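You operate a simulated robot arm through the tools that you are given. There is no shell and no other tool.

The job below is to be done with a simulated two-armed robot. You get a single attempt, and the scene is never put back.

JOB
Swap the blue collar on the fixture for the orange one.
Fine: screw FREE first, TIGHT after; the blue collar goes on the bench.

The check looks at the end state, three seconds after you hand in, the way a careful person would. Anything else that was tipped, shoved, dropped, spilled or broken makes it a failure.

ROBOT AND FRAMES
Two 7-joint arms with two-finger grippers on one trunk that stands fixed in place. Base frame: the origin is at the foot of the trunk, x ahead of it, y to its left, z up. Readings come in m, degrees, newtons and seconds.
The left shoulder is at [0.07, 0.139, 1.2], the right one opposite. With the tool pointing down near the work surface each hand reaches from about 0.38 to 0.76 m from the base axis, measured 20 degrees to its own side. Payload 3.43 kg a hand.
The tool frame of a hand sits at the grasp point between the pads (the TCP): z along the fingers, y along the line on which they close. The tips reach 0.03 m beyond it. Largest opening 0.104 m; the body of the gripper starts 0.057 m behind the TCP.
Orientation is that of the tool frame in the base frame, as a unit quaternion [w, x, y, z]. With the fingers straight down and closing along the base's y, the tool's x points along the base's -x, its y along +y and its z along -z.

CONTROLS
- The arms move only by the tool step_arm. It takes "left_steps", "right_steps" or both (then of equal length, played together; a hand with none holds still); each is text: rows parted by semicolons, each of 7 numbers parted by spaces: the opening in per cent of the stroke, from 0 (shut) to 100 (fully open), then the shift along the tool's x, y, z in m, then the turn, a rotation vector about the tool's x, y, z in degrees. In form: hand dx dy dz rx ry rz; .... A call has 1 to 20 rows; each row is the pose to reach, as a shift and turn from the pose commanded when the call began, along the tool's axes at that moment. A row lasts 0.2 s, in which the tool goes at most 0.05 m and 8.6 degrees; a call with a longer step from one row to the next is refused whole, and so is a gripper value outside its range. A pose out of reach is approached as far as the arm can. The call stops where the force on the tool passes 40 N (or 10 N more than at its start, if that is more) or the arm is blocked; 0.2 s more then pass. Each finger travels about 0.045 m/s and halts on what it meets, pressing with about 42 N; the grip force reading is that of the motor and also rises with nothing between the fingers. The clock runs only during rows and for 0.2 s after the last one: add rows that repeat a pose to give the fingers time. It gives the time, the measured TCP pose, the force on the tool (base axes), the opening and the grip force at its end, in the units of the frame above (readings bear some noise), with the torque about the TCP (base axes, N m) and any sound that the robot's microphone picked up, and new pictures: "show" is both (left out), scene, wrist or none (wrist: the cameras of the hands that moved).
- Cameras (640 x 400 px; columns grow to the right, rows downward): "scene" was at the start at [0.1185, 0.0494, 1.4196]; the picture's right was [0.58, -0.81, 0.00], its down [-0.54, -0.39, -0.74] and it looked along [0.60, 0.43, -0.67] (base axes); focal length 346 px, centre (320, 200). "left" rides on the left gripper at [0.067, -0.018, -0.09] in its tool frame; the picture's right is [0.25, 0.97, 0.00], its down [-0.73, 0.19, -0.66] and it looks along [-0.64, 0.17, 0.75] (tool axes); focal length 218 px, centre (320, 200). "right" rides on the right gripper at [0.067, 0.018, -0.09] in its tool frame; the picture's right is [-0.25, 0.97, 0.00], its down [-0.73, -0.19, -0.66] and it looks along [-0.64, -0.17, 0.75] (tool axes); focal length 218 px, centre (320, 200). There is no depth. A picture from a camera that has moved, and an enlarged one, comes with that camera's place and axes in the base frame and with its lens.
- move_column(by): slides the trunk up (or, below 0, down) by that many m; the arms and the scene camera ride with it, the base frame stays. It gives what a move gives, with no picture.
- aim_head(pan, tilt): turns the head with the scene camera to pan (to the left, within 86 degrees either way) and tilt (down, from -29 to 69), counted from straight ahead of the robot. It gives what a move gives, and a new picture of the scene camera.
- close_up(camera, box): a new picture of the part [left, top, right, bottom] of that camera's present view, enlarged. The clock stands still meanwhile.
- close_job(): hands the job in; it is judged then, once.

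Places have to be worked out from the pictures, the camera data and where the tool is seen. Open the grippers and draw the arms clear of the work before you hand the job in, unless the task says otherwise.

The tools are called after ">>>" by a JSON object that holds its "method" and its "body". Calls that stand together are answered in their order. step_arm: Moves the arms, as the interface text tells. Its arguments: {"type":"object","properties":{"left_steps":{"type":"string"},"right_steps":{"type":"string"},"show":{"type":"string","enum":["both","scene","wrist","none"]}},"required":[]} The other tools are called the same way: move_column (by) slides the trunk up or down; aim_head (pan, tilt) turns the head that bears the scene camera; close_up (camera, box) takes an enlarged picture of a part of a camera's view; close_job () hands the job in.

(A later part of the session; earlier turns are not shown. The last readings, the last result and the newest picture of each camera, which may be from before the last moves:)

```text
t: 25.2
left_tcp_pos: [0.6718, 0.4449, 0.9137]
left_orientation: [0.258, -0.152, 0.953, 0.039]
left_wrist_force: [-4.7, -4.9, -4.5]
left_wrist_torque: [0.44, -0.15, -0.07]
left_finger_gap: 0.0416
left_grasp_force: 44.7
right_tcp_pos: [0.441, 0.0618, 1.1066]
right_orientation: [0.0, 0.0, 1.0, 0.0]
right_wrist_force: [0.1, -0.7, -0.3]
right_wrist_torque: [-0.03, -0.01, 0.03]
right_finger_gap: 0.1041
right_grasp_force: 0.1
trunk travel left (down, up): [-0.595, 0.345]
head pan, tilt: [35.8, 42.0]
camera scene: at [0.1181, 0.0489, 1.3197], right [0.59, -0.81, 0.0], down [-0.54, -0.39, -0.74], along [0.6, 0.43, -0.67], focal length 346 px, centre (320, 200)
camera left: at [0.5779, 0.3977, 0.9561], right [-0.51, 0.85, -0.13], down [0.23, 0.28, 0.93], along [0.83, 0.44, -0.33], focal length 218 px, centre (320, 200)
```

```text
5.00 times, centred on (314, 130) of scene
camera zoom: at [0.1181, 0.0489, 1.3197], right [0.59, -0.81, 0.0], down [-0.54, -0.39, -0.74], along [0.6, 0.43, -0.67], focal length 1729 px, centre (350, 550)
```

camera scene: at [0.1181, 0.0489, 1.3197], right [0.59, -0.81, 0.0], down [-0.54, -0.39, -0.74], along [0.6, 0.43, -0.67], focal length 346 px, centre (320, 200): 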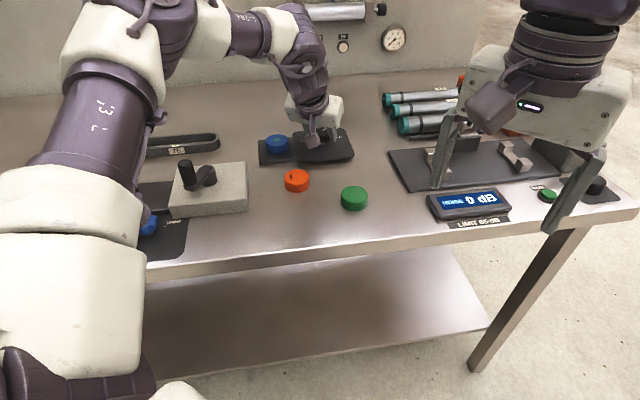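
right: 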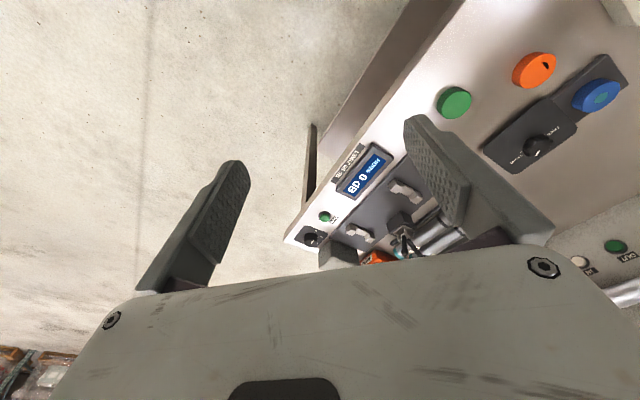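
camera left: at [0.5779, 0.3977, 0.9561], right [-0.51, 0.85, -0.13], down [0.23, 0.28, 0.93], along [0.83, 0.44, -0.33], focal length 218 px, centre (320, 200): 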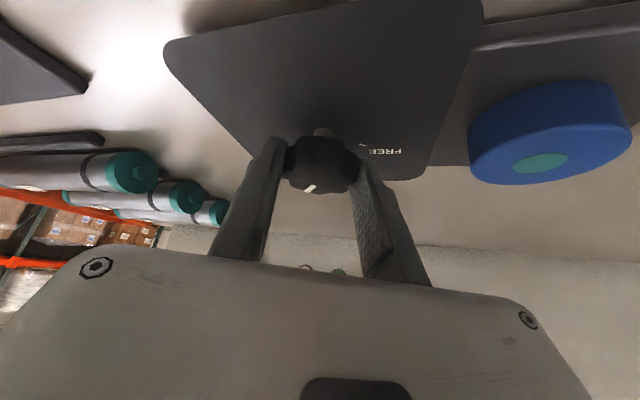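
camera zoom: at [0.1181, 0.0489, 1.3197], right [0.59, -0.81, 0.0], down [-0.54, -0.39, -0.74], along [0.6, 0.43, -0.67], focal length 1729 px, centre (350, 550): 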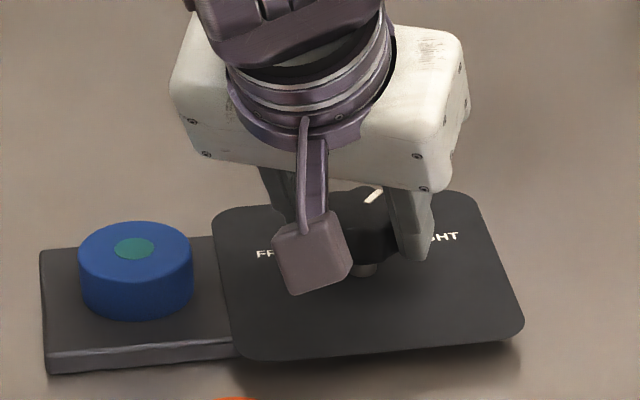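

The knob turned with the hand, the mark moved, and forces stayed under 9 N. I'll carry on for another 40°.

>>> {"method": "step_arm", "body": {"left_steps": "0 -0.00005 -0.001 0 -3.5 0 -6.06; 0 -0.0002 -0.0019 0.0001 -7 0 -12.12; 0 -0.00046 -0.0029 0.00027 -10.5 0 -18.19; 0 -0.0008 -0.0038 0.0005 -14 0 -24.25; 0 -0.00125 -0.0046 0.0007 -17.5 0 -30.31; 0 -0.0017 -0.0052 0.0009 -20 0 -34.64; 0 -0.0017 -0.0052 0.0009 -20 0 -34.64", "show": "both"}}

>>> {"method": "close_up", "body": {"camera": "scene", "box": [250, 90, 378, 170]}}

```text
t: 26.4
left_tcp_pos: [0.6762, 0.4401, 0.9139]
left_orientation: [0.235, -0.419, 0.871, 0.1]
left_wrist_force: [32.7, -9.2, -19.2]
left_wrist_torque: [0.94, -0.13, -0.33]
left_finger_gap: 0.0417
left_grasp_force: 45.2
left hand out of reach, approached as far as the arm can: row 5, 6
right_tcp_pos: [0.4463, 0.0646, 1.1034]
right_orientation: [-0.003, -0.001, 1.0, 0.0]
right_wrist_force: [-0.3, 0.3, 0.4]
right_wrist_torque: [-0.03, -0.05, 0.01]
right_finger_gap: 0.1042
right_grasp_force: 0.0
trunk travel left (down, up): [-0.595, 0.345]
head pan, tilt: [35.8, 42.0]
stopped in row 6 (left hand): the force on the tool passed its limit at 44 N (the readings are from after the stop); the commanded pose is now the measured one
camera scene: at [0.1273, 0.051, 1.3186], right [0.58, -0.81, 0.0], down [-0.55, -0.39, -0.74], along [0.6, 0.43, -0.67], focal length 346 px, centre (320, 200)
camera left: at [0.622, 0.3508, 0.9586], right [-0.89, 0.43, -0.15], down [0.03, 0.37, 0.93], along [0.46, 0.82, -0.34], focal length 218 px, centre (320, 200)
```

scene: 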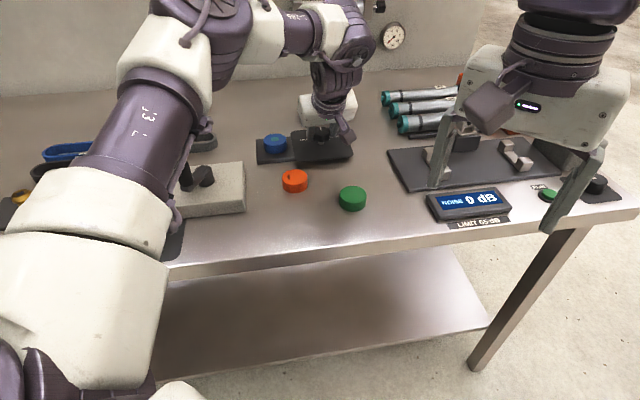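
left: 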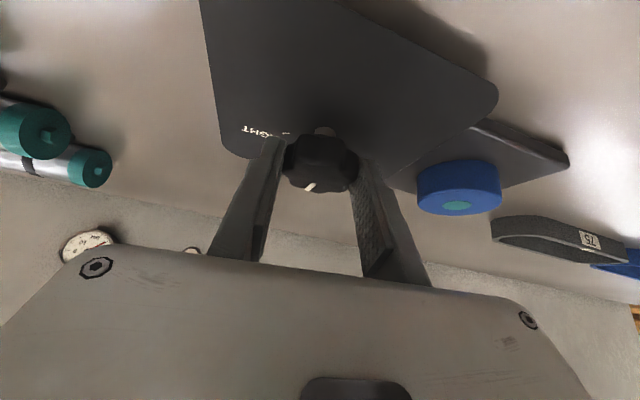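

```text
5.00 times, centred on (314, 130) of scene
camera zoom: at [0.1273, 0.051, 1.3186], right [0.58, -0.81, 0.0], down [-0.55, -0.39, -0.74], along [0.6, 0.43, -0.67], focal length 1729 px, centre (350, 550)
```

zoom: 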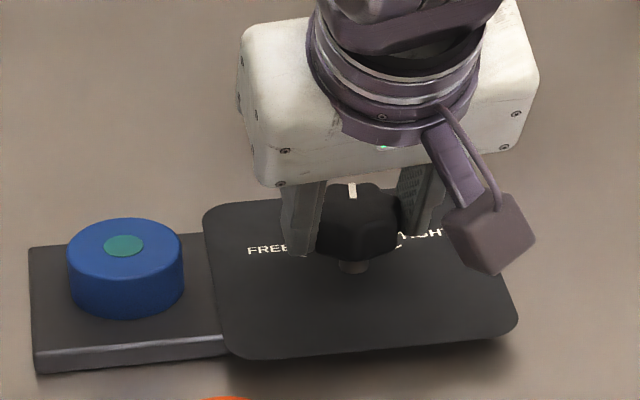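

The hand went out of reach near 51° and built up 44 N, so the call stopped. The mark has moved about 54° and now points straight back. I'll open the fingers to release the load before regrasping.

>>> {"method": "step_arm", "body": {"left_steps": "55 0 0 0 0 0 0; 70 0 0 0 0 0 0; 70 0 0 0 0 0 0; 70 0 0 0 0 0 0; 70 0 0 0 0 0 0", "show": "wrist"}}

>>> {"method": "close_up", "body": {"camera": "scene", "box": [250, 90, 378, 170]}}

```text
t: 27.6
left_tcp_pos: [0.6672, 0.4449, 0.9201]
left_orientation: [0.235, -0.424, 0.868, 0.104]
left_wrist_force: [-0.2, 0.5, -0.2]
left_wrist_torque: [0.03, 0.01, 0.01]
left_finger_gap: 0.0725
left_grasp_force: 0.1
right_tcp_pos: [0.4401, 0.0628, 1.1059]
right_orientation: [0.0, -0.001, 1.0, 0.0]
right_wrist_force: [0.8, -0.4, 0.3]
right_wrist_torque: [0.0, 0.02, -0.01]
right_finger_gap: 0.1042
right_grasp_force: 0.0
trunk travel left (down, up): [-0.595, 0.345]
head pan, tilt: [35.8, 42.0]
camera left: at [0.6148, 0.3528, 0.9635], right [-0.89, 0.43, -0.14], down [0.03, 0.37, 0.93], along [0.45, 0.83, -0.34], focal length 218 px, centre (320, 200)
```

left: 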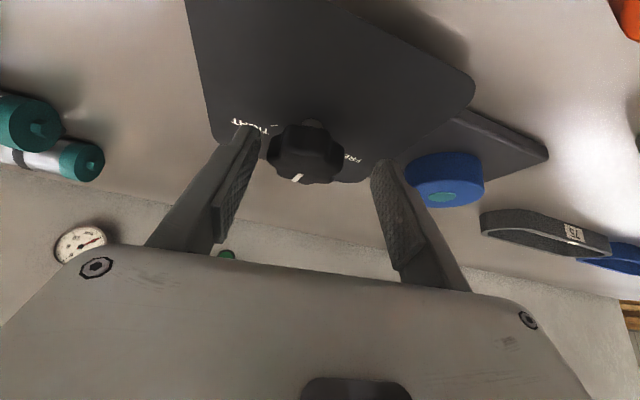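

```text
5.00 times, centred on (314, 130) of scene
camera zoom: at [0.1188, 0.0494, 1.3196], right [0.59, -0.81, 0.0], down [-0.54, -0.39, -0.74], along [0.6, 0.43, -0.67], focal length 1729 px, centre (350, 550)
```

zoom: 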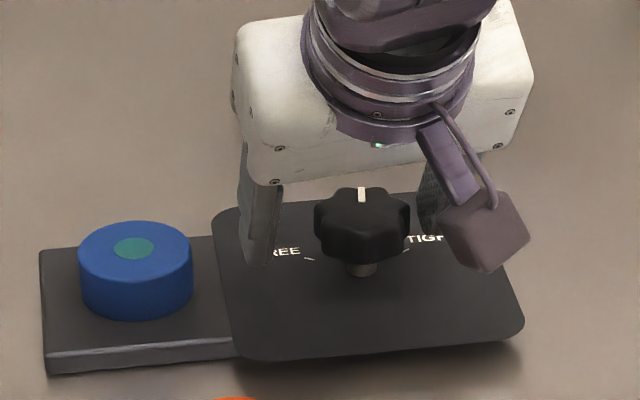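

The trunk sprang back and the load is gone, with the knob's mark unchanged. Keeping the fingers open around the knob, I'll turn the hand back 60° about its axis to about -8°, ready to grip again.

>>> {"method": "step_arm", "body": {"left_steps": "70 0.0001 -0.0008 0.0013 3.78 0 6.475; 70 -0.0001 -0.0016 0.0025 7.56 0 12.95; 70 0.0002 -0.0025 0.0046 11.34 0 19.425; 70 -0.0002 -0.0035 0.0061 15.12 0 25.9; 70 -0.0002 -0.0026 0.0073 18.9 0 32.375; 70 -0.0007 -0.0018 0.0076 22.68 0 38.85; 70 -0.0015 -0.001 0.008 26.46 0 45.325; 70 -0.0022 -0.0005 0.0084 30.24 0 51.8; 70 -0.0022 -0.0005 0.0084 30.24 0 51.8", "show": "both"}}

>>> {"method": "close_up", "body": {"camera": "scene", "box": [250, 90, 378, 170]}}

```text
t: 29.6
left_tcp_pos: [0.6714, 0.4488, 0.9137]
left_orientation: [0.266, 0.068, 0.961, -0.027]
left_wrist_force: [0.6, 0.2, -0.1]
left_wrist_torque: [-0.01, -0.01, 0.0]
left_finger_gap: 0.0725
left_grasp_force: 0.0
right_tcp_pos: [0.4413, 0.0641, 1.1065]
right_orientation: [0.0, -0.001, 1.0, 0.001]
right_wrist_force: [0.8, -0.4, 0.2]
right_wrist_torque: [-0.02, 0.02, -0.01]
right_finger_gap: 0.1041
right_grasp_force: 0.1
trunk travel left (down, up): [-0.595, 0.345]
head pan, tilt: [35.8, 42.0]
camera scene: at [0.1186, 0.0492, 1.3196], right [0.59, -0.81, 0.0], down [-0.54, -0.39, -0.74], along [0.6, 0.43, -0.67], focal length 346 px, centre (320, 200)
camera left: at [0.5643, 0.4467, 0.9558], right [-0.07, 0.99, -0.14], down [0.31, 0.16, 0.94], along [0.95, 0.02, -0.32], focal length 218 px, centre (320, 200)
```

scene: 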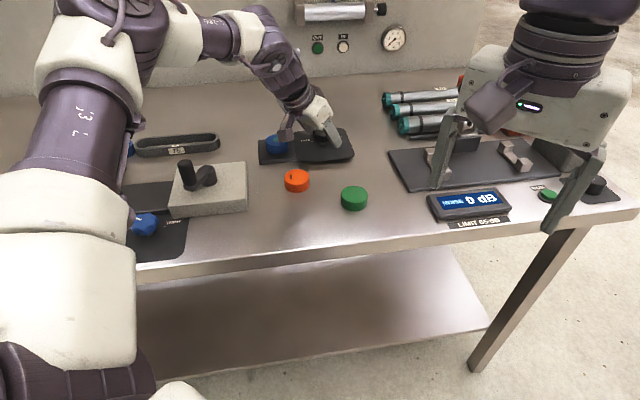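
left: 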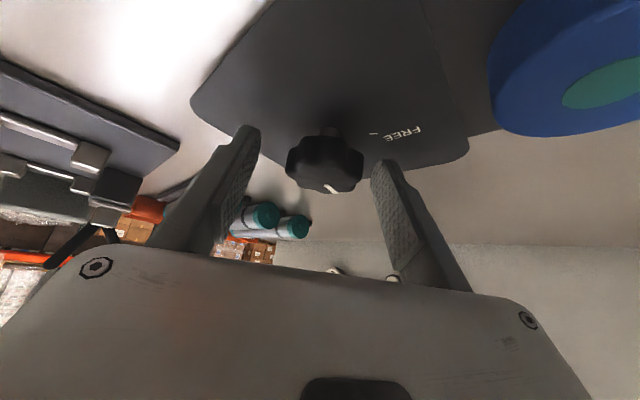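

```text
5.00 times, centred on (314, 130) of scene
camera zoom: at [0.1186, 0.0492, 1.3196], right [0.59, -0.81, 0.0], down [-0.54, -0.39, -0.74], along [0.6, 0.43, -0.67], focal length 1729 px, centre (350, 550)
```

zoom: 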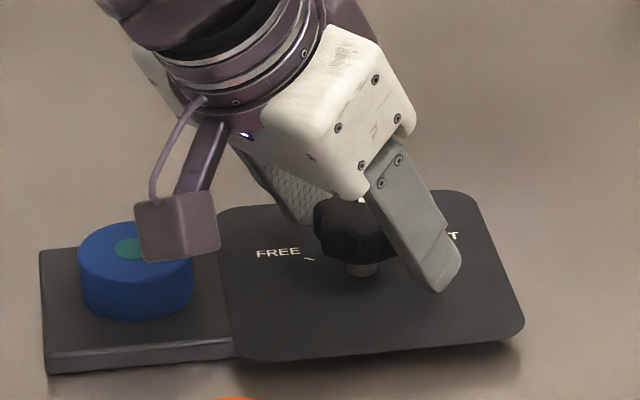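

The hand is back at -8°, centred on the knob with no load. I'll close and confirm the grip.

>>> {"method": "step_arm", "body": {"left_steps": "40 0 0 0 0 0 0; 0 0 0 0 0 0 0; 0 0 0 0 0 0 0; 0 0 0 0 0 0 0; 0 0 0 0 0 0 0", "show": "none"}}

```text
t: 30.8
left_tcp_pos: [0.6708, 0.4514, 0.9127]
left_orientation: [0.266, 0.066, 0.962, -0.026]
left_wrist_force: [3.7, 12.4, 0.5]
left_wrist_torque: [1.2, -0.11, 0.14]
left_finger_gap: 0.042
left_grasp_force: 45.0
right_tcp_pos: [0.4416, 0.0649, 1.1061]
right_orientation: [0.0, -0.001, 1.0, 0.0]
right_wrist_force: [-0.7, -0.8, 0.3]
right_wrist_torque: [0.02, 0.01, -0.03]
right_finger_gap: 0.104
right_grasp_force: 0.1
trunk travel left (down, up): [-0.595, 0.345]
head pan, tilt: [35.8, 42.0]
```

The grip is firm, but the knob's odd lobes shift the grip centre about 2.5 mm along the closing line, giving a 12 N side load. I'll allow for that offset while turning 48° counter-clockwise.

>>> {"method": "step_arm", "body": {"left_steps": "0 0.0002 0.0015 -0.0001 -3.59 0 -6.01; 0 0.0003 0.0005 -0.0002 -7.19 0 -12.01; 0 0.0003 -0.0006 -0.0002 -10.78 0 -18.02; 0 0.0003 -0.0016 -0.0001 -14.38 0 -24.02; 0 0 -0.0026 0 -17.97 0 -30.03; 0 -0.0003 -0.0035 0.0002 -21.57 0 -36.04; 0 -0.0006 -0.0042 0.0004 -24.65 0 -41.18; 0 -0.0006 -0.0042 0.0004 -24.65 0 -41.18", "show": "both"}}

>>> {"method": "close_up", "body": {"camera": "scene", "box": [250, 90, 378, 170]}}

```text
t: 32.6
left_tcp_pos: [0.6729, 0.4416, 0.9135]
left_orientation: [0.248, -0.329, 0.907, 0.083]
left_wrist_force: [11.4, 0.7, 2.2]
left_wrist_torque: [0.26, -0.01, -0.08]
left_finger_gap: 0.042
left_grasp_force: 45.2
right_tcp_pos: [0.4417, 0.0627, 1.1061]
right_orientation: [-0.001, -0.002, 1.0, 0.001]
right_wrist_force: [0.4, 0.0, -0.6]
right_wrist_torque: [-0.01, 0.02, -0.01]
right_finger_gap: 0.1039
right_grasp_force: 0.2
trunk travel left (down, up): [-0.595, 0.345]
head pan, tilt: [35.8, 42.0]
camera scene: at [0.1206, 0.0492, 1.3195], right [0.58, -0.81, 0.0], down [-0.54, -0.39, -0.74], along [0.6, 0.43, -0.67], focal length 346 px, centre (320, 200)
camera left: at [0.6036, 0.3634, 0.9562], right [-0.79, 0.6, -0.14], down [0.1, 0.35, 0.93], along [0.61, 0.72, -0.33], focal length 218 px, centre (320, 200)
```

scene: 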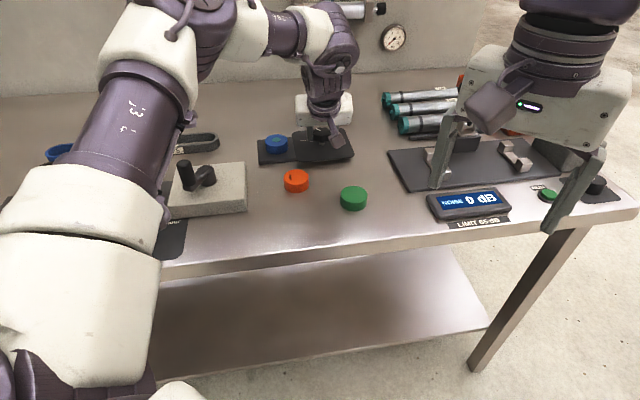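
left: 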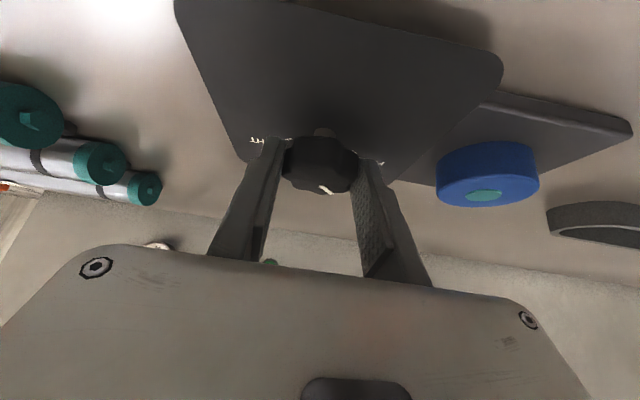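

```text
5.00 times, centred on (314, 130) of scene
camera zoom: at [0.1206, 0.0492, 1.3195], right [0.58, -0.81, 0.0], down [-0.54, -0.39, -0.74], along [0.6, 0.43, -0.67], focal length 1729 px, centre (350, 550)
```

zoom: 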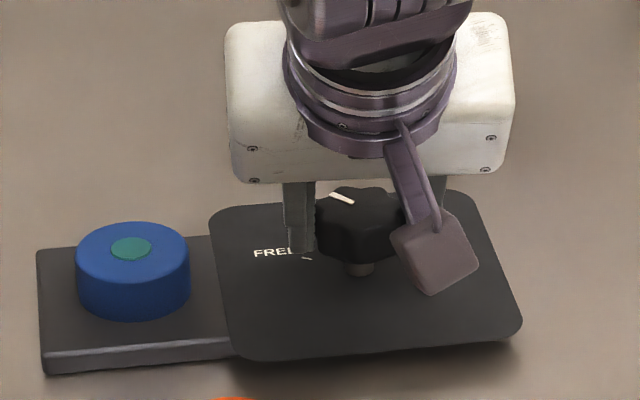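

The mark is now about 10–15° short of FREE, with only 11 N of load. I'll nudge another 7° in this grip before regrasping for the rest.

>>> {"method": "step_arm", "body": {"left_steps": "0 0.0002 -0.001 -0.0001 -3.59 0 -6.01; 0 0.0002 -0.001 -0.0001 -3.59 0 -6.01", "show": "none"}}

>>> {"method": "close_up", "body": {"camera": "scene", "box": [290, 110, 354, 150]}}

```text
t: 33.2
left_tcp_pos: [0.6749, 0.4413, 0.9135]
left_orientation: [0.242, -0.383, 0.886, 0.099]
left_wrist_force: [15.6, -1.5, 1.6]
left_wrist_torque: [0.3, -0.19, -0.13]
left_finger_gap: 0.0421
left_grasp_force: 44.8
right_tcp_pos: [0.4429, 0.0622, 1.1057]
right_orientation: [-0.001, -0.001, 1.0, 0.001]
right_wrist_force: [-0.4, -0.9, -0.2]
right_wrist_torque: [0.0, 0.01, 0.03]
right_finger_gap: 0.1039
right_grasp_force: 0.0
trunk travel left (down, up): [-0.595, 0.345]
head pan, tilt: [35.8, 42.0]
```

```text
10.00 times, centred on (322, 130) of scene
camera zoom: at [0.1212, 0.0487, 1.3194], right [0.58, -0.81, 0.0], down [-0.54, -0.39, -0.74], along [0.6, 0.43, -0.67], focal length 3458 px, centre (300, 900)
```

zoom: 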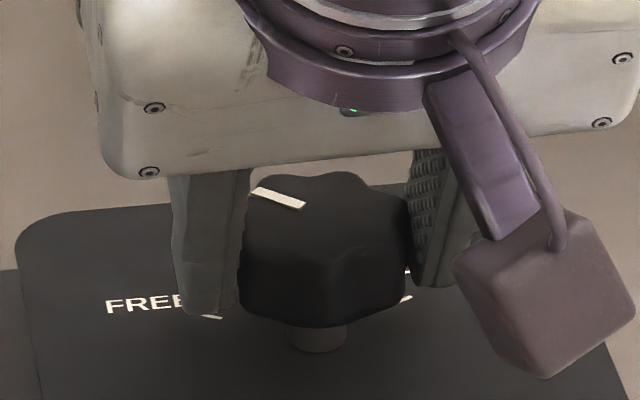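

The mark is about 8–10° short of FREE, judging by the tick marks. I'll release, turn the hand back 33° around the knob and grip once more for the remainder.

>>> {"method": "step_arm", "body": {"left_steps": "55 0 0 0 0 0 0; 70 0 0 0 0 0 0; 70 0 0 0 0 0 0; 70 0 0 0 0 0 0", "show": "none"}}

>>> {"method": "close_up", "body": {"camera": "scene", "box": [290, 110, 354, 150]}}

```text
t: 34.2
left_tcp_pos: [0.6718, 0.4426, 0.9136]
left_orientation: [0.241, -0.384, 0.886, 0.099]
left_wrist_force: [-0.4, 0.3, 1.2]
left_wrist_torque: [-0.02, -0.02, -0.01]
left_finger_gap: 0.0728
left_grasp_force: 0.1
right_tcp_pos: [0.4406, 0.0631, 1.1055]
right_orientation: [0.0, 0.0, 1.0, 0.0]
right_wrist_force: [-0.6, 0.2, 0.1]
right_wrist_torque: [0.0, -0.05, 0.01]
right_finger_gap: 0.104
right_grasp_force: 0.2
trunk travel left (down, up): [-0.595, 0.345]
head pan, tilt: [35.8, 42.0]
```

```text
10.00 times, centred on (322, 130) of scene
camera zoom: at [0.1187, 0.0495, 1.3196], right [0.59, -0.81, 0.0], down [-0.54, -0.39, -0.74], along [0.6, 0.43, -0.67], focal length 3458 px, centre (300, 900)
```

zoom: 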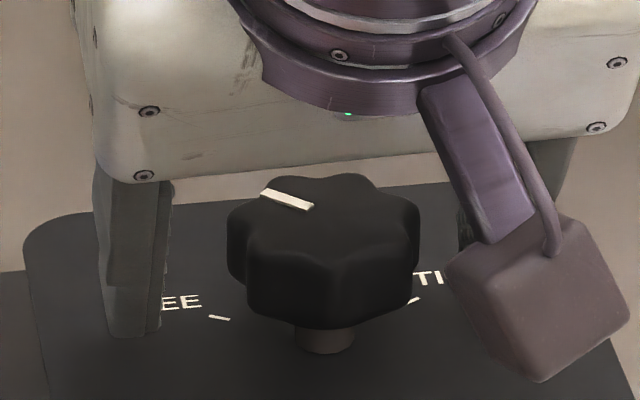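

The mark held its place when released. I'll turn back 33° around the knob and close again.

>>> {"method": "step_arm", "body": {"left_steps": "70 -0.0005 0.0006 0.0003 3.35 0 5.686; 70 -0.001 0.0012 0.0006 6.7 0 11.37; 70 -0.0014 0.0018 0.0009 10.05 0 17.06; 70 -0.0019 0.0025 0.0012 13.4 0 22.74; 70 -0.0024 0.0031 0.0015 16.75 0 28.43; 50 -0.0024 0.0031 0.0015 16.75 0 28.43; 0 -0.0024 0.0031 0.0015 16.75 0 28.43; 0 -0.0024 0.0031 0.0015 16.75 0 28.43; 0 -0.0024 0.0031 0.0015 16.75 0 28.43; 0 -0.0024 0.0031 0.0015 16.75 0 28.43; 0 -0.0024 0.0031 0.0015 16.75 0 28.43", "show": "wrist"}}

```text
t: 36.6
left_tcp_pos: [0.6705, 0.4459, 0.9132]
left_orientation: [0.261, -0.116, 0.958, 0.027]
left_wrist_force: [0.2, -3.9, -2.6]
left_wrist_torque: [0.51, -0.07, -0.05]
left_finger_gap: 0.0421
left_grasp_force: 45.0
right_tcp_pos: [0.4402, 0.0625, 1.1055]
right_orientation: [-0.002, -0.001, 1.0, 0.001]
right_wrist_force: [0.3, 0.0, -0.4]
right_wrist_torque: [0.01, 0.02, 0.01]
right_finger_gap: 0.1039
right_grasp_force: 0.0
trunk travel left (down, up): [-0.595, 0.345]
head pan, tilt: [35.8, 42.0]
camera left: at [0.5727, 0.4057, 0.9558], right [-0.44, 0.89, -0.14], down [0.24, 0.26, 0.93], along [0.87, 0.38, -0.33], focal length 218 px, centre (320, 200)
```

left: 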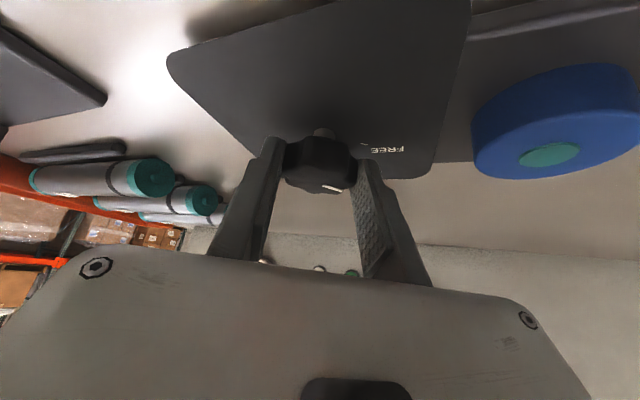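

The grip is firm with little side load. I'll turn the last 10° in small steps, watching for the end stop.

>>> {"method": "step_arm", "body": {"left_steps": "0 0 -0.0007 0 -2.54 0 -4.31; 0 -0.0001 -0.0014 0 -5.08 0 -8.62; 0 -0.0001 -0.0014 0 -5.08 0 -8.62", "show": "none"}}

>>> {"method": "close_up", "body": {"camera": "scene", "box": [290, 110, 354, 150]}}

```text
t: 37.4
left_tcp_pos: [0.6708, 0.4439, 0.9148]
left_orientation: [0.257, -0.2, 0.944, 0.049]
left_wrist_force: [-1.5, -7.9, -4.4]
left_wrist_torque: [0.54, 0.19, -0.06]
left_finger_gap: 0.0426
left_grasp_force: 45.4
right_tcp_pos: [0.4411, 0.0623, 1.1063]
right_orientation: [0.0, -0.001, 1.0, 0.001]
right_wrist_force: [-0.9, 0.4, -0.3]
right_wrist_torque: [0.01, 0.01, 0.01]
right_finger_gap: 0.104
right_grasp_force: 0.0
trunk travel left (down, up): [-0.595, 0.345]
head pan, tilt: [35.8, 42.0]
```

```text
10.00 times, centred on (322, 130) of scene
camera zoom: at [0.119, 0.0483, 1.3196], right [0.58, -0.81, 0.0], down [-0.54, -0.39, -0.74], along [0.6, 0.44, -0.67], focal length 3458 px, centre (300, 900)
```

zoom: 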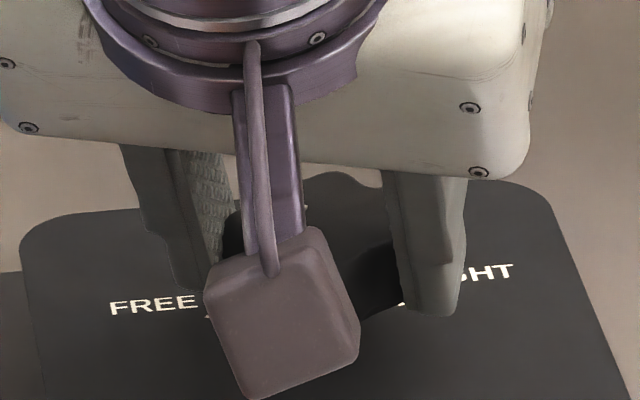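

The gap opened slightly from 42.1 to 42.6 mm, so the knob may be at its stop. My camera housing blocks the scene view, so I'll look through the wrist camera at the mark.

>>> {"method": "close_up", "body": {"camera": "left", "box": [260, 110, 420, 210]}}

```text
4.00 times, centred on (340, 160) of left
camera zoom: at [0.5822, 0.3876, 0.956], right [-0.59, 0.8, -0.14], down [0.19, 0.3, 0.93], along [0.79, 0.52, -0.33], focal length 873 px, centre (240, 360)
```

zoom: 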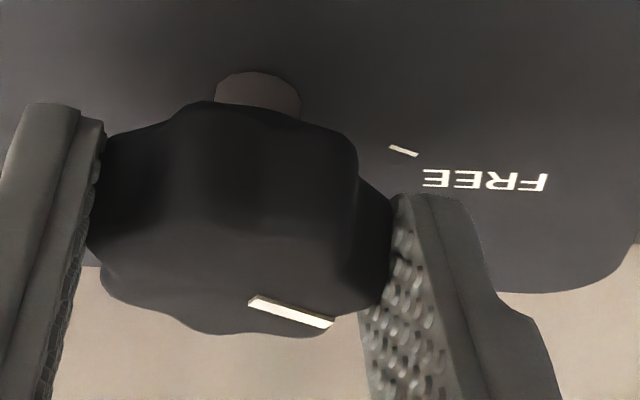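

Projecting both onto their planes, the mark lies at about 103° azimuth and the FREE tick at 103–104°, so the screw is at FREE. I'll open and lift straight up off the knob.

>>> {"method": "step_arm", "body": {"left_steps": "55 0 0 0 0 0 0; 75 0 0 0 0 0 0; 80 0 0 0 0 0 0; 80 0 0 0 0 0 0; 80 -0.01 0 -0.017 0 0 0; 80 -0.025 0 -0.043 0 0 0; 80 -0.04 0 -0.069 0 0 0; 80 -0.04 0 -0.069 0 0 0", "show": "both"}}

>>> {"method": "close_up", "body": {"camera": "scene", "box": [290, 110, 354, 150]}}

>>> {"method": "close_up", "body": {"camera": "scene", "box": [250, 110, 314, 150]}}

```text
t: 39.2
left_tcp_pos: [0.6713, 0.4475, 0.992]
left_orientation: [0.258, -0.2, 0.944, 0.049]
left_wrist_force: [0.3, 0.5, -0.8]
left_wrist_torque: [0.0, 0.04, 0.0]
left_finger_gap: 0.0831
left_grasp_force: 0.0
right_tcp_pos: [0.4405, 0.064, 1.1066]
right_orientation: [0.0, -0.001, 1.0, 0.001]
right_wrist_force: [0.2, 0.2, -0.5]
right_wrist_torque: [0.03, 0.0, 0.04]
right_finger_gap: 0.1041
right_grasp_force: 0.0
trunk travel left (down, up): [-0.595, 0.345]
head pan, tilt: [35.8, 42.0]
camera scene: at [0.1189, 0.0497, 1.3196], right [0.59, -0.81, 0.0], down [-0.54, -0.39, -0.74], along [0.6, 0.43, -0.67], focal length 346 px, centre (320, 200)
camera left: at [0.5806, 0.3908, 1.0348], right [-0.59, 0.8, -0.14], down [0.19, 0.3, 0.93], along [0.79, 0.52, -0.33], focal length 218 px, centre (320, 200)
```

scene: 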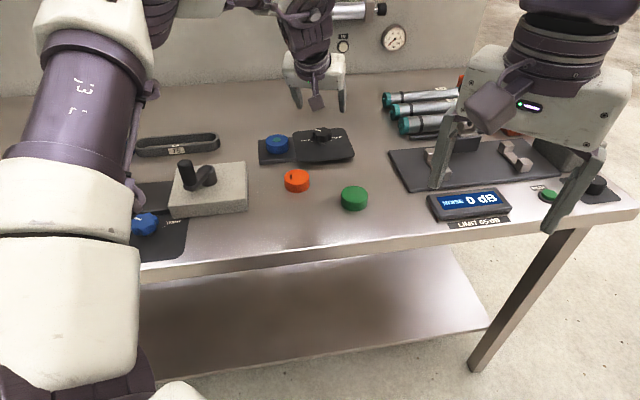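
left: 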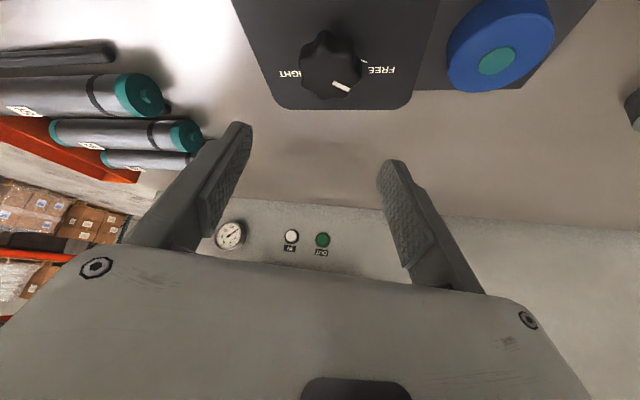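

```text
10.00 times, centred on (322, 130) of scene
camera zoom: at [0.1189, 0.0497, 1.3196], right [0.59, -0.81, 0.0], down [-0.54, -0.39, -0.74], along [0.6, 0.43, -0.67], focal length 3458 px, centre (300, 900)
```

zoom: 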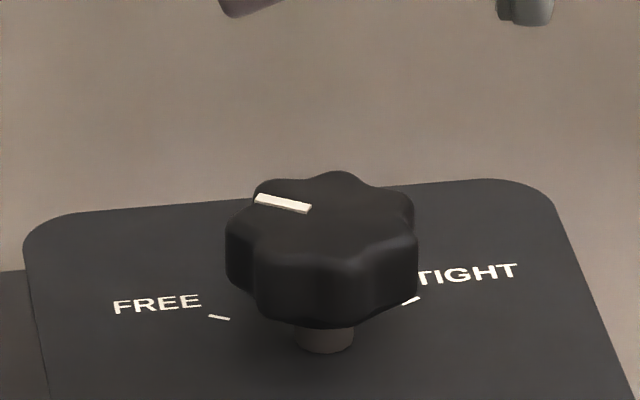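

```text
10.00 times, centred on (282, 130) of scene
camera zoom: at [0.1189, 0.0497, 1.3196], right [0.59, -0.81, 0.0], down [-0.54, -0.39, -0.74], along [0.6, 0.43, -0.67], focal length 3458 px, centre (700, 900)
```

zoom: 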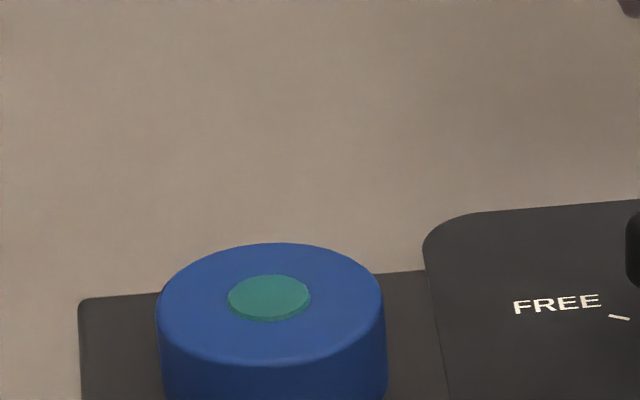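

The mark now lines up with the FREE tick, and the arm is clear at z 0.992. I'll enlarge the blue and orange collars to get their heights and centres before grasping.

>>> {"method": "close_up", "body": {"camera": "scene", "box": [250, 125, 314, 165]}}

>>> {"method": "close_up", "body": {"camera": "scene", "box": [270, 160, 334, 200]}}

>>> {"method": "close_up", "body": {"camera": "left", "box": [420, 0, 580, 100]}}

```text
10.00 times, centred on (282, 145) of scene
camera zoom: at [0.1189, 0.0497, 1.3196], right [0.59, -0.81, 0.0], down [-0.54, -0.39, -0.74], along [0.6, 0.43, -0.67], focal length 3458 px, centre (700, 750)
```

zoom: 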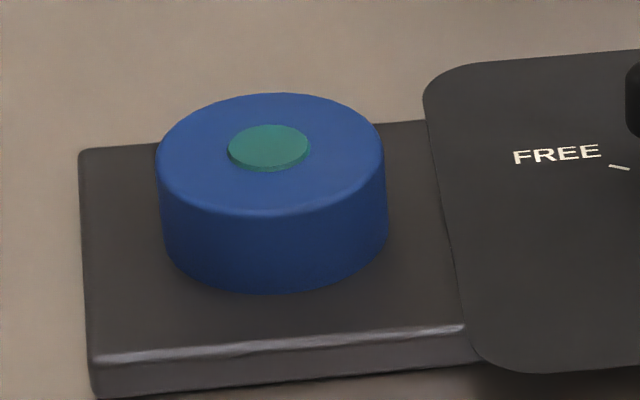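

```text
10.00 times, centred on (302, 180) of scene
camera zoom: at [0.1189, 0.0497, 1.3196], right [0.59, -0.81, 0.0], down [-0.54, -0.39, -0.74], along [0.6, 0.43, -0.67], focal length 3458 px, centre (500, 400)
```

zoom: 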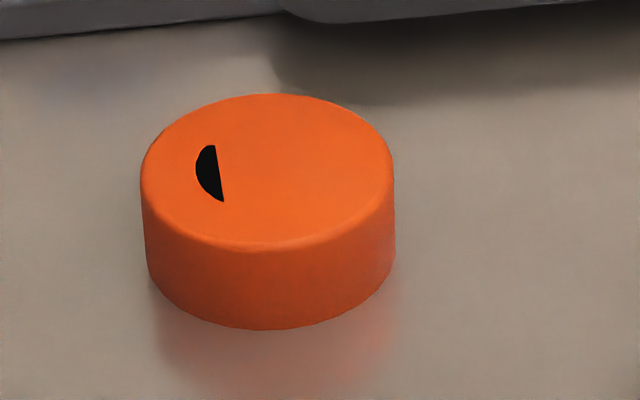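

```text
4.00 times, centred on (500, 50) of left
camera zoom: at [0.5806, 0.3908, 1.0348], right [-0.59, 0.8, -0.14], down [0.19, 0.3, 0.93], along [0.79, 0.52, -0.33], focal length 873 px, centre (-400, 800)
```

zoom: 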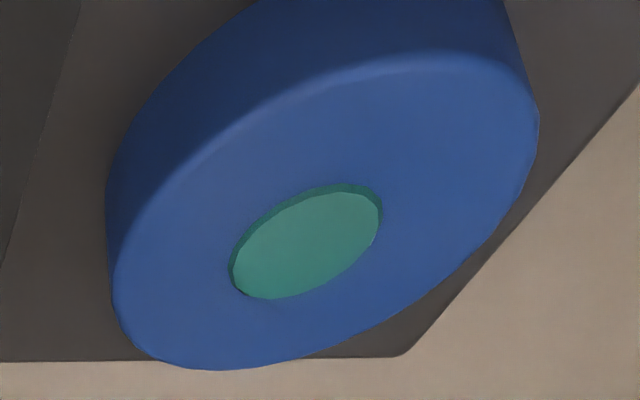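

Both collars are about 52 mm wide and 21 mm tall, and the post's teal top stands slightly proud of the blue one. I put the blue collar at (0.610, 0.525), from z 0.872 to 0.893. I'll bring the hand above it at z 0.96, leaning 22° and facing 20°.

>>> {"method": "step_arm", "body": {"left_steps": "80 0.011 0.024 0.0026 0.5 2.1 0.86; 80 0.0226 0.048 0.0052 1 4.25 1.72; 80 0.034 0.072 0.0078 1.5 6.4 2.6; 80 0.0453 0.0964 0.0104 2.03 8.5 3.45; 85 0.0453 0.0964 0.0104 2.03 8.5 3.45", "show": "both"}}

>>> {"method": "close_up", "body": {"camera": "left", "box": [240, 50, 400, 150]}}

>>> {"method": "close_up", "body": {"camera": "scene", "box": [230, 100, 340, 170]}}

```text
t: 40.4
left_tcp_pos: [0.5991, 0.5219, 0.9617]
left_orientation: [0.189, -0.171, 0.967, 0.026]
left_wrist_force: [0.5, -0.1, -0.2]
left_wrist_torque: [0.04, 0.01, -0.04]
left_finger_gap: 0.0886
left_grasp_force: 0.1
right_tcp_pos: [0.4401, 0.0626, 1.1061]
right_orientation: [-0.001, -0.001, 1.0, 0.001]
right_wrist_force: [0.6, 0.0, 0.3]
right_wrist_torque: [0.01, 0.01, 0.0]
right_finger_gap: 0.1038
right_grasp_force: 0.1
trunk travel left (down, up): [-0.595, 0.345]
head pan, tilt: [35.8, 42.0]
camera scene: at [0.1189, 0.0487, 1.3196], right [0.58, -0.81, 0.0], down [-0.54, -0.39, -0.74], along [0.6, 0.44, -0.67], focal length 346 px, centre (320, 200)
camera left: at [0.5136, 0.4735, 1.0176], right [-0.55, 0.83, -0.11], down [0.34, 0.34, 0.88], along [0.77, 0.44, -0.46], focal length 218 px, centre (320, 200)
```

scene: 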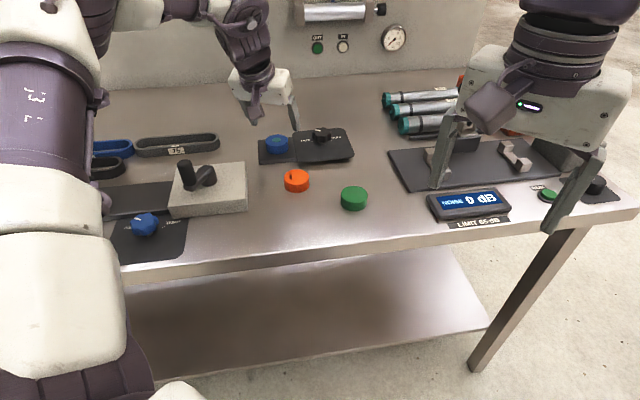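
left: 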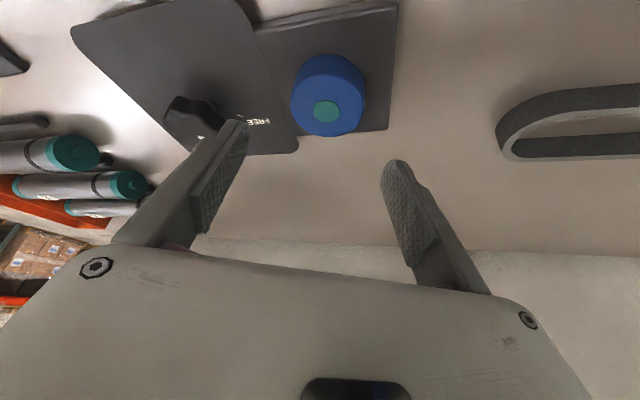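

```text
4.00 times, centred on (320, 100) of left
camera zoom: at [0.5136, 0.4735, 1.0176], right [-0.55, 0.83, -0.11], down [0.34, 0.34, 0.88], along [0.77, 0.44, -0.46], focal length 873 px, centre (320, 600)
```

zoom: 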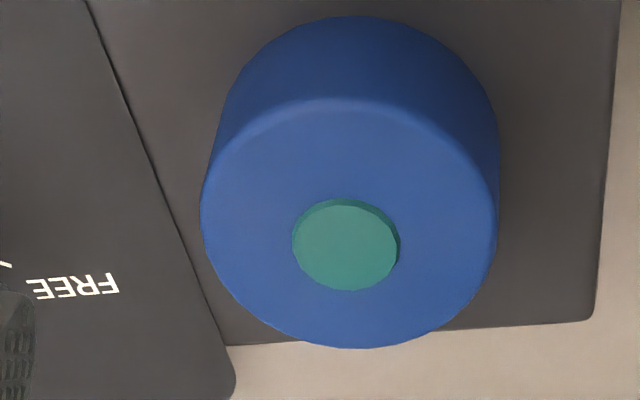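

```text
5.71 times, centred on (285, 135) of scene
camera zoom: at [0.1189, 0.0487, 1.3196], right [0.58, -0.81, 0.0], down [-0.54, -0.39, -0.74], along [0.6, 0.44, -0.67], focal length 1976 px, centre (520, 571)
```

zoom: 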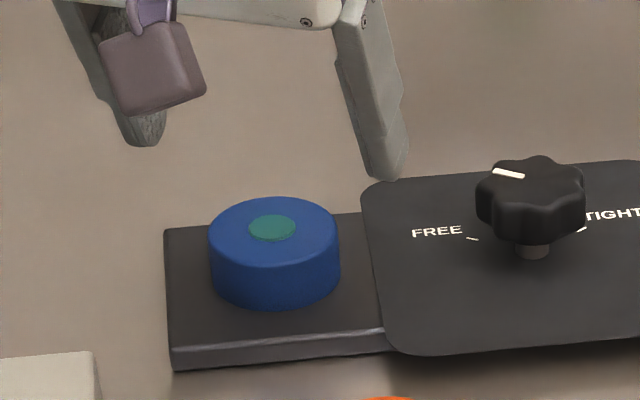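

The blue collar is centred between the fingers, with its axis about 8 mm outward of the TCP, as planned. I'll go straight down 40 mm and check before the last bit.

>>> {"method": "step_arm", "body": {"left_steps": "85 0.005 0 0.0124 0 0 0; 85 0.01 0 0.0247 0 0 0; 85 0.015 0 0.0371 0 0 0; 85 0.015 0 0.0371 0 0 0", "show": "wrist"}}

>>> {"method": "close_up", "body": {"camera": "scene", "box": [230, 100, 340, 170]}}

```text
t: 41.4
left_tcp_pos: [0.6006, 0.5211, 0.9206]
left_orientation: [0.19, -0.17, 0.967, 0.025]
left_wrist_force: [0.0, 0.2, 0.6]
left_wrist_torque: [-0.01, 0.04, 0.02]
left_finger_gap: 0.0886
left_grasp_force: 0.0
right_tcp_pos: [0.4398, 0.0639, 1.1069]
right_orientation: [0.001, 0.0, 1.0, 0.001]
right_wrist_force: [-0.4, 0.5, -0.7]
right_wrist_torque: [-0.03, 0.01, -0.01]
right_finger_gap: 0.1038
right_grasp_force: 0.1
trunk travel left (down, up): [-0.595, 0.345]
head pan, tilt: [35.8, 42.0]
camera left: at [0.5151, 0.4732, 0.9779], right [-0.55, 0.83, -0.11], down [0.34, 0.34, 0.88], along [0.77, 0.44, -0.46], focal length 218 px, centre (320, 200)
```

left: 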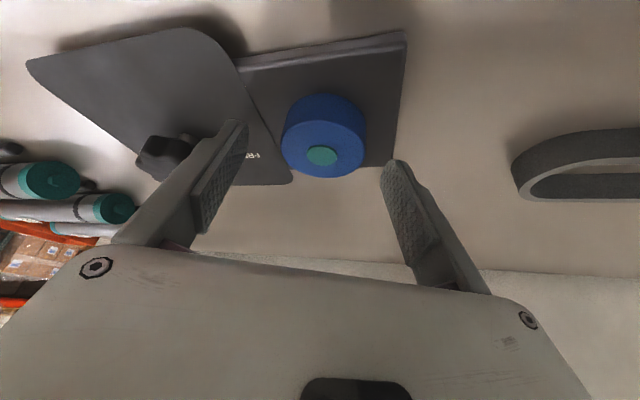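

```text
5.71 times, centred on (285, 135) of scene
camera zoom: at [0.1185, 0.0493, 1.3196], right [0.59, -0.81, 0.0], down [-0.54, -0.39, -0.74], along [0.6, 0.43, -0.67], focal length 1976 px, centre (520, 571)
```

zoom: 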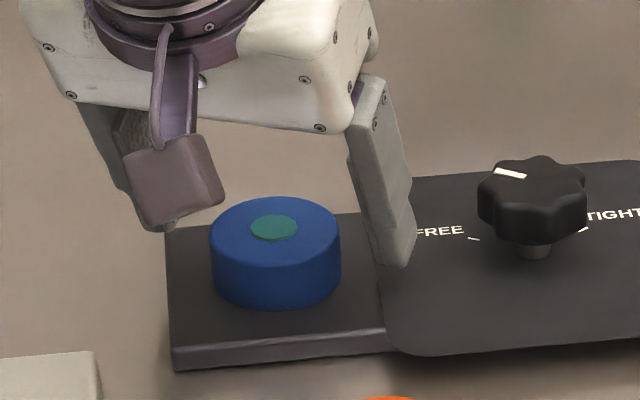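

Still clear on both sides at z 0.920. I'll go down the last 12 mm and close on the collar.

>>> {"method": "step_arm", "body": {"left_steps": "85 0.0023 0 0.0056 0 0 0; 85 0.0045 0 0.0111 0 0 0; 70 0.0045 0 0.0111 0 0 0; 0 0.0045 0 0.0111 0 0 0; 0 0.0045 0 0.0111 0 0 0; 0 0.0045 0 0.0111 0 0 0; 0 0.0045 0 0.0111 0 0 0; 0 0.0045 0 0.0111 0 0 0", "show": "wrist"}}

>>> {"method": "close_up", "body": {"camera": "scene", "box": [230, 100, 340, 170]}}

```text
t: 43.2
left_tcp_pos: [0.6001, 0.5208, 0.9084]
left_orientation: [0.19, -0.169, 0.967, 0.025]
left_wrist_force: [-0.7, 0.4, -0.8]
left_wrist_torque: [0.01, -0.05, 0.02]
left_finger_gap: 0.0503
left_grasp_force: 42.2
right_tcp_pos: [0.4405, 0.0634, 1.1061]
right_orientation: [0.0, -0.001, 1.0, 0.0]
right_wrist_force: [0.5, -0.5, -0.1]
right_wrist_torque: [-0.02, 0.02, 0.01]
right_finger_gap: 0.1042
right_grasp_force: 0.0
trunk travel left (down, up): [-0.595, 0.345]
head pan, tilt: [35.8, 42.0]
camera left: at [0.5154, 0.4729, 0.9658], right [-0.55, 0.83, -0.11], down [0.34, 0.34, 0.88], along [0.77, 0.44, -0.46], focal length 218 px, centre (320, 200)
```

left: 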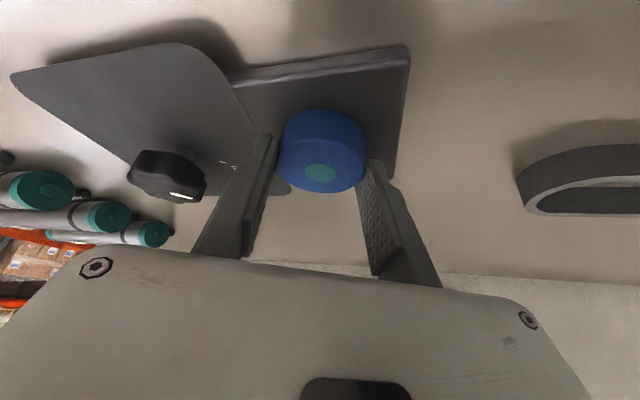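

```text
5.71 times, centred on (285, 135) of scene
camera zoom: at [0.1187, 0.0495, 1.3196], right [0.59, -0.81, 0.0], down [-0.54, -0.39, -0.74], along [0.6, 0.43, -0.67], focal length 1976 px, centre (520, 571)
```

zoom: 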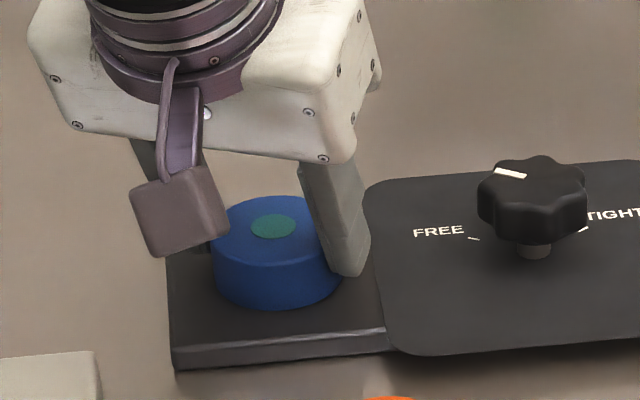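

The collar is gripped at a 50.3 mm gap with 42 N and no side load, and the knob still shows FREE. I'll lift straight up 80 mm, watching the force.

>>> {"method": "step_arm", "body": {"left_steps": "0 -0.0019 0 -0.0046 0 0 0; 0 -0.0038 0 -0.0093 0 0 0; 0 -0.0094 0 -0.0232 0 0 0; 0 -0.0169 0 -0.0417 0 0 0; 0 -0.0245 0 -0.0602 0 0 0; 0 -0.0301 0 -0.0741 0 0 0; 0 -0.0301 0 -0.0741 0 0 0", "show": "both"}}

>>> {"method": "close_up", "body": {"camera": "scene", "box": [230, 80, 340, 170]}}

>>> {"method": "close_up", "body": {"camera": "left", "box": [200, 0, 440, 210]}}

```text
t: 44.8
left_tcp_pos: [0.6013, 0.5224, 0.9887]
left_orientation: [0.19, -0.169, 0.967, 0.024]
left_wrist_force: [0.3, -0.1, -1.2]
left_wrist_torque: [-0.01, -0.01, 0.01]
left_finger_gap: 0.05
left_grasp_force: 42.4
right_tcp_pos: [0.4408, 0.0637, 1.1059]
right_orientation: [0.0, -0.001, 1.0, 0.001]
right_wrist_force: [0.6, -0.6, 0.3]
right_wrist_torque: [0.0, 0.0, -0.01]
right_finger_gap: 0.1037
right_grasp_force: 0.0
trunk travel left (down, up): [-0.595, 0.345]
head pan, tilt: [35.8, 42.0]
camera scene: at [0.1188, 0.0498, 1.3196], right [0.59, -0.81, 0.0], down [-0.54, -0.39, -0.74], along [0.6, 0.43, -0.67], focal length 346 px, centre (320, 200)
camera left: at [0.5151, 0.4737, 1.045], right [-0.55, 0.83, -0.11], down [0.34, 0.34, 0.88], along [0.77, 0.44, -0.46], focal length 218 px, centre (320, 200)
```

scene: 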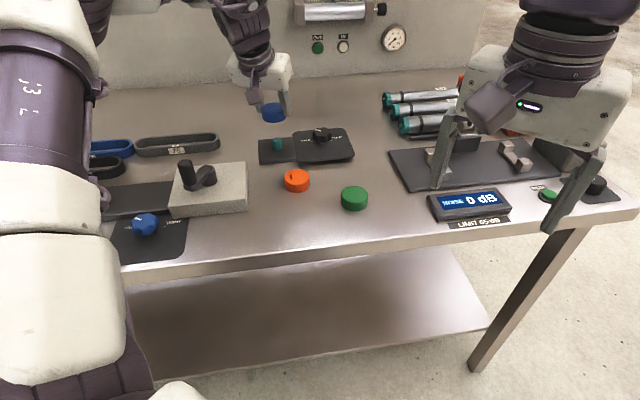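
left: 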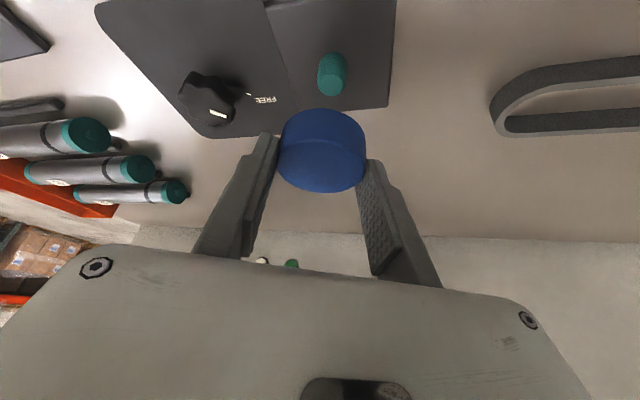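

```text
4.44 times, centred on (285, 125) of scene
camera zoom: at [0.1188, 0.0498, 1.3196], right [0.59, -0.81, 0.0], down [-0.54, -0.39, -0.74], along [0.6, 0.43, -0.67], focal length 1537 px, centre (476, 533)
```

zoom: 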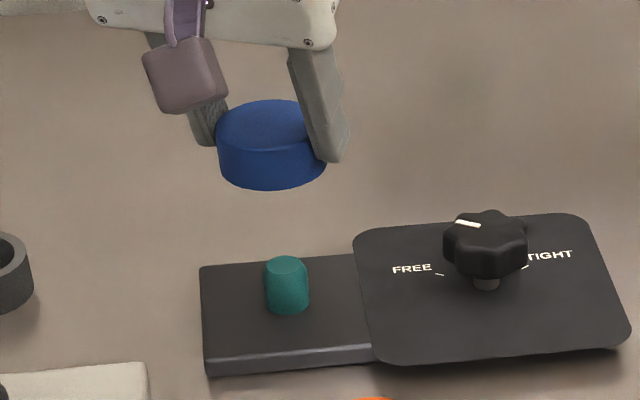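

```text
1.90 times, centred on (320, 105) of left
camera zoom: at [0.5151, 0.4737, 1.045], right [-0.55, 0.83, -0.11], down [0.34, 0.34, 0.88], along [0.77, 0.44, -0.46], focal length 416 px, centre (320, 381)
```

zoom: 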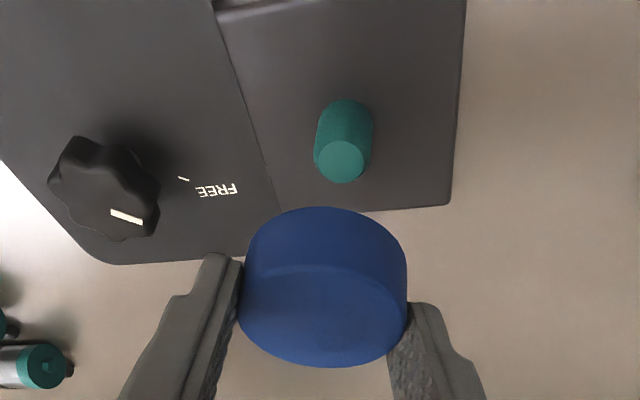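

The blue collar lifted off freely, leaving the teal post. I'll look closely at the post's shape and at the collar in the fingers, to learn whether the bore is keyed.

>>> {"method": "close_up", "body": {"camera": "scene", "box": [264, 130, 296, 150]}}

>>> {"method": "close_up", "body": {"camera": "left", "box": [308, 40, 356, 100]}}

>>> {"method": "close_up", "body": {"camera": "left", "box": [270, 100, 374, 200]}}

>>> {"method": "close_up", "body": {"camera": "scene", "box": [250, 90, 314, 130]}}

```text
16.00 times, centred on (280, 140) of scene
camera zoom: at [0.1188, 0.0498, 1.3196], right [0.59, -0.81, 0.0], down [-0.54, -0.39, -0.74], along [0.6, 0.43, -0.67], focal length 5532 px, centre (960, 1160)
```

zoom: 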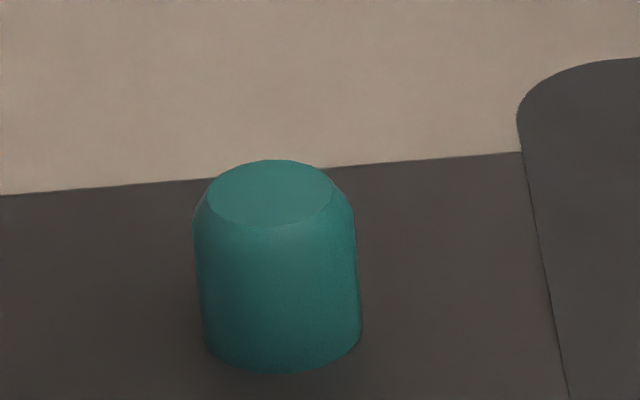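

```text
6.67 times, centred on (332, 70) of left
camera zoom: at [0.5151, 0.4737, 1.045], right [-0.55, 0.83, -0.11], down [0.34, 0.34, 0.88], along [0.77, 0.44, -0.46], focal length 1455 px, centre (240, 1067)
```

zoom: 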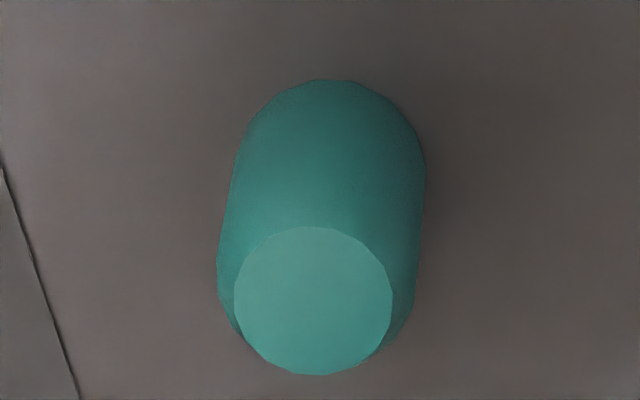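

```text
4.00 times, centred on (322, 150) of left
camera zoom: at [0.5151, 0.4737, 1.045], right [-0.55, 0.83, -0.11], down [0.34, 0.34, 0.88], along [0.77, 0.44, -0.46], focal length 873 px, centre (312, 400)
```

zoom: 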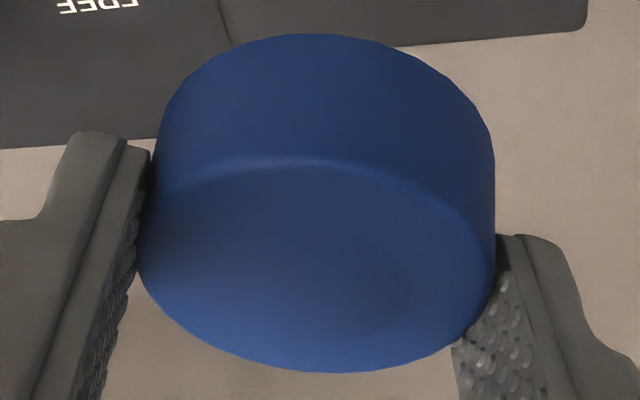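

```text
10.00 times, centred on (282, 110) of scene
camera zoom: at [0.1188, 0.0498, 1.3196], right [0.59, -0.81, 0.0], down [-0.54, -0.39, -0.74], along [0.6, 0.43, -0.67], focal length 3458 px, centre (700, 1100)
```

zoom: 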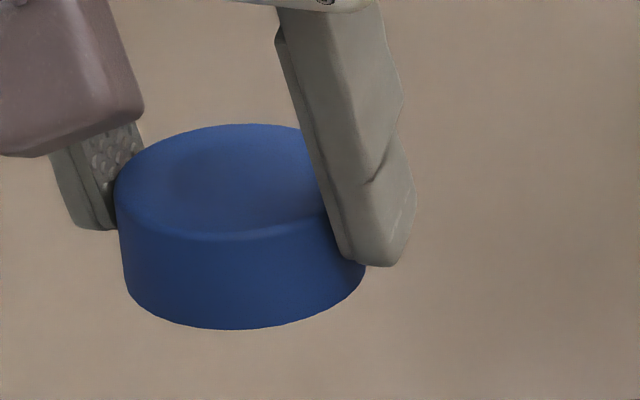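

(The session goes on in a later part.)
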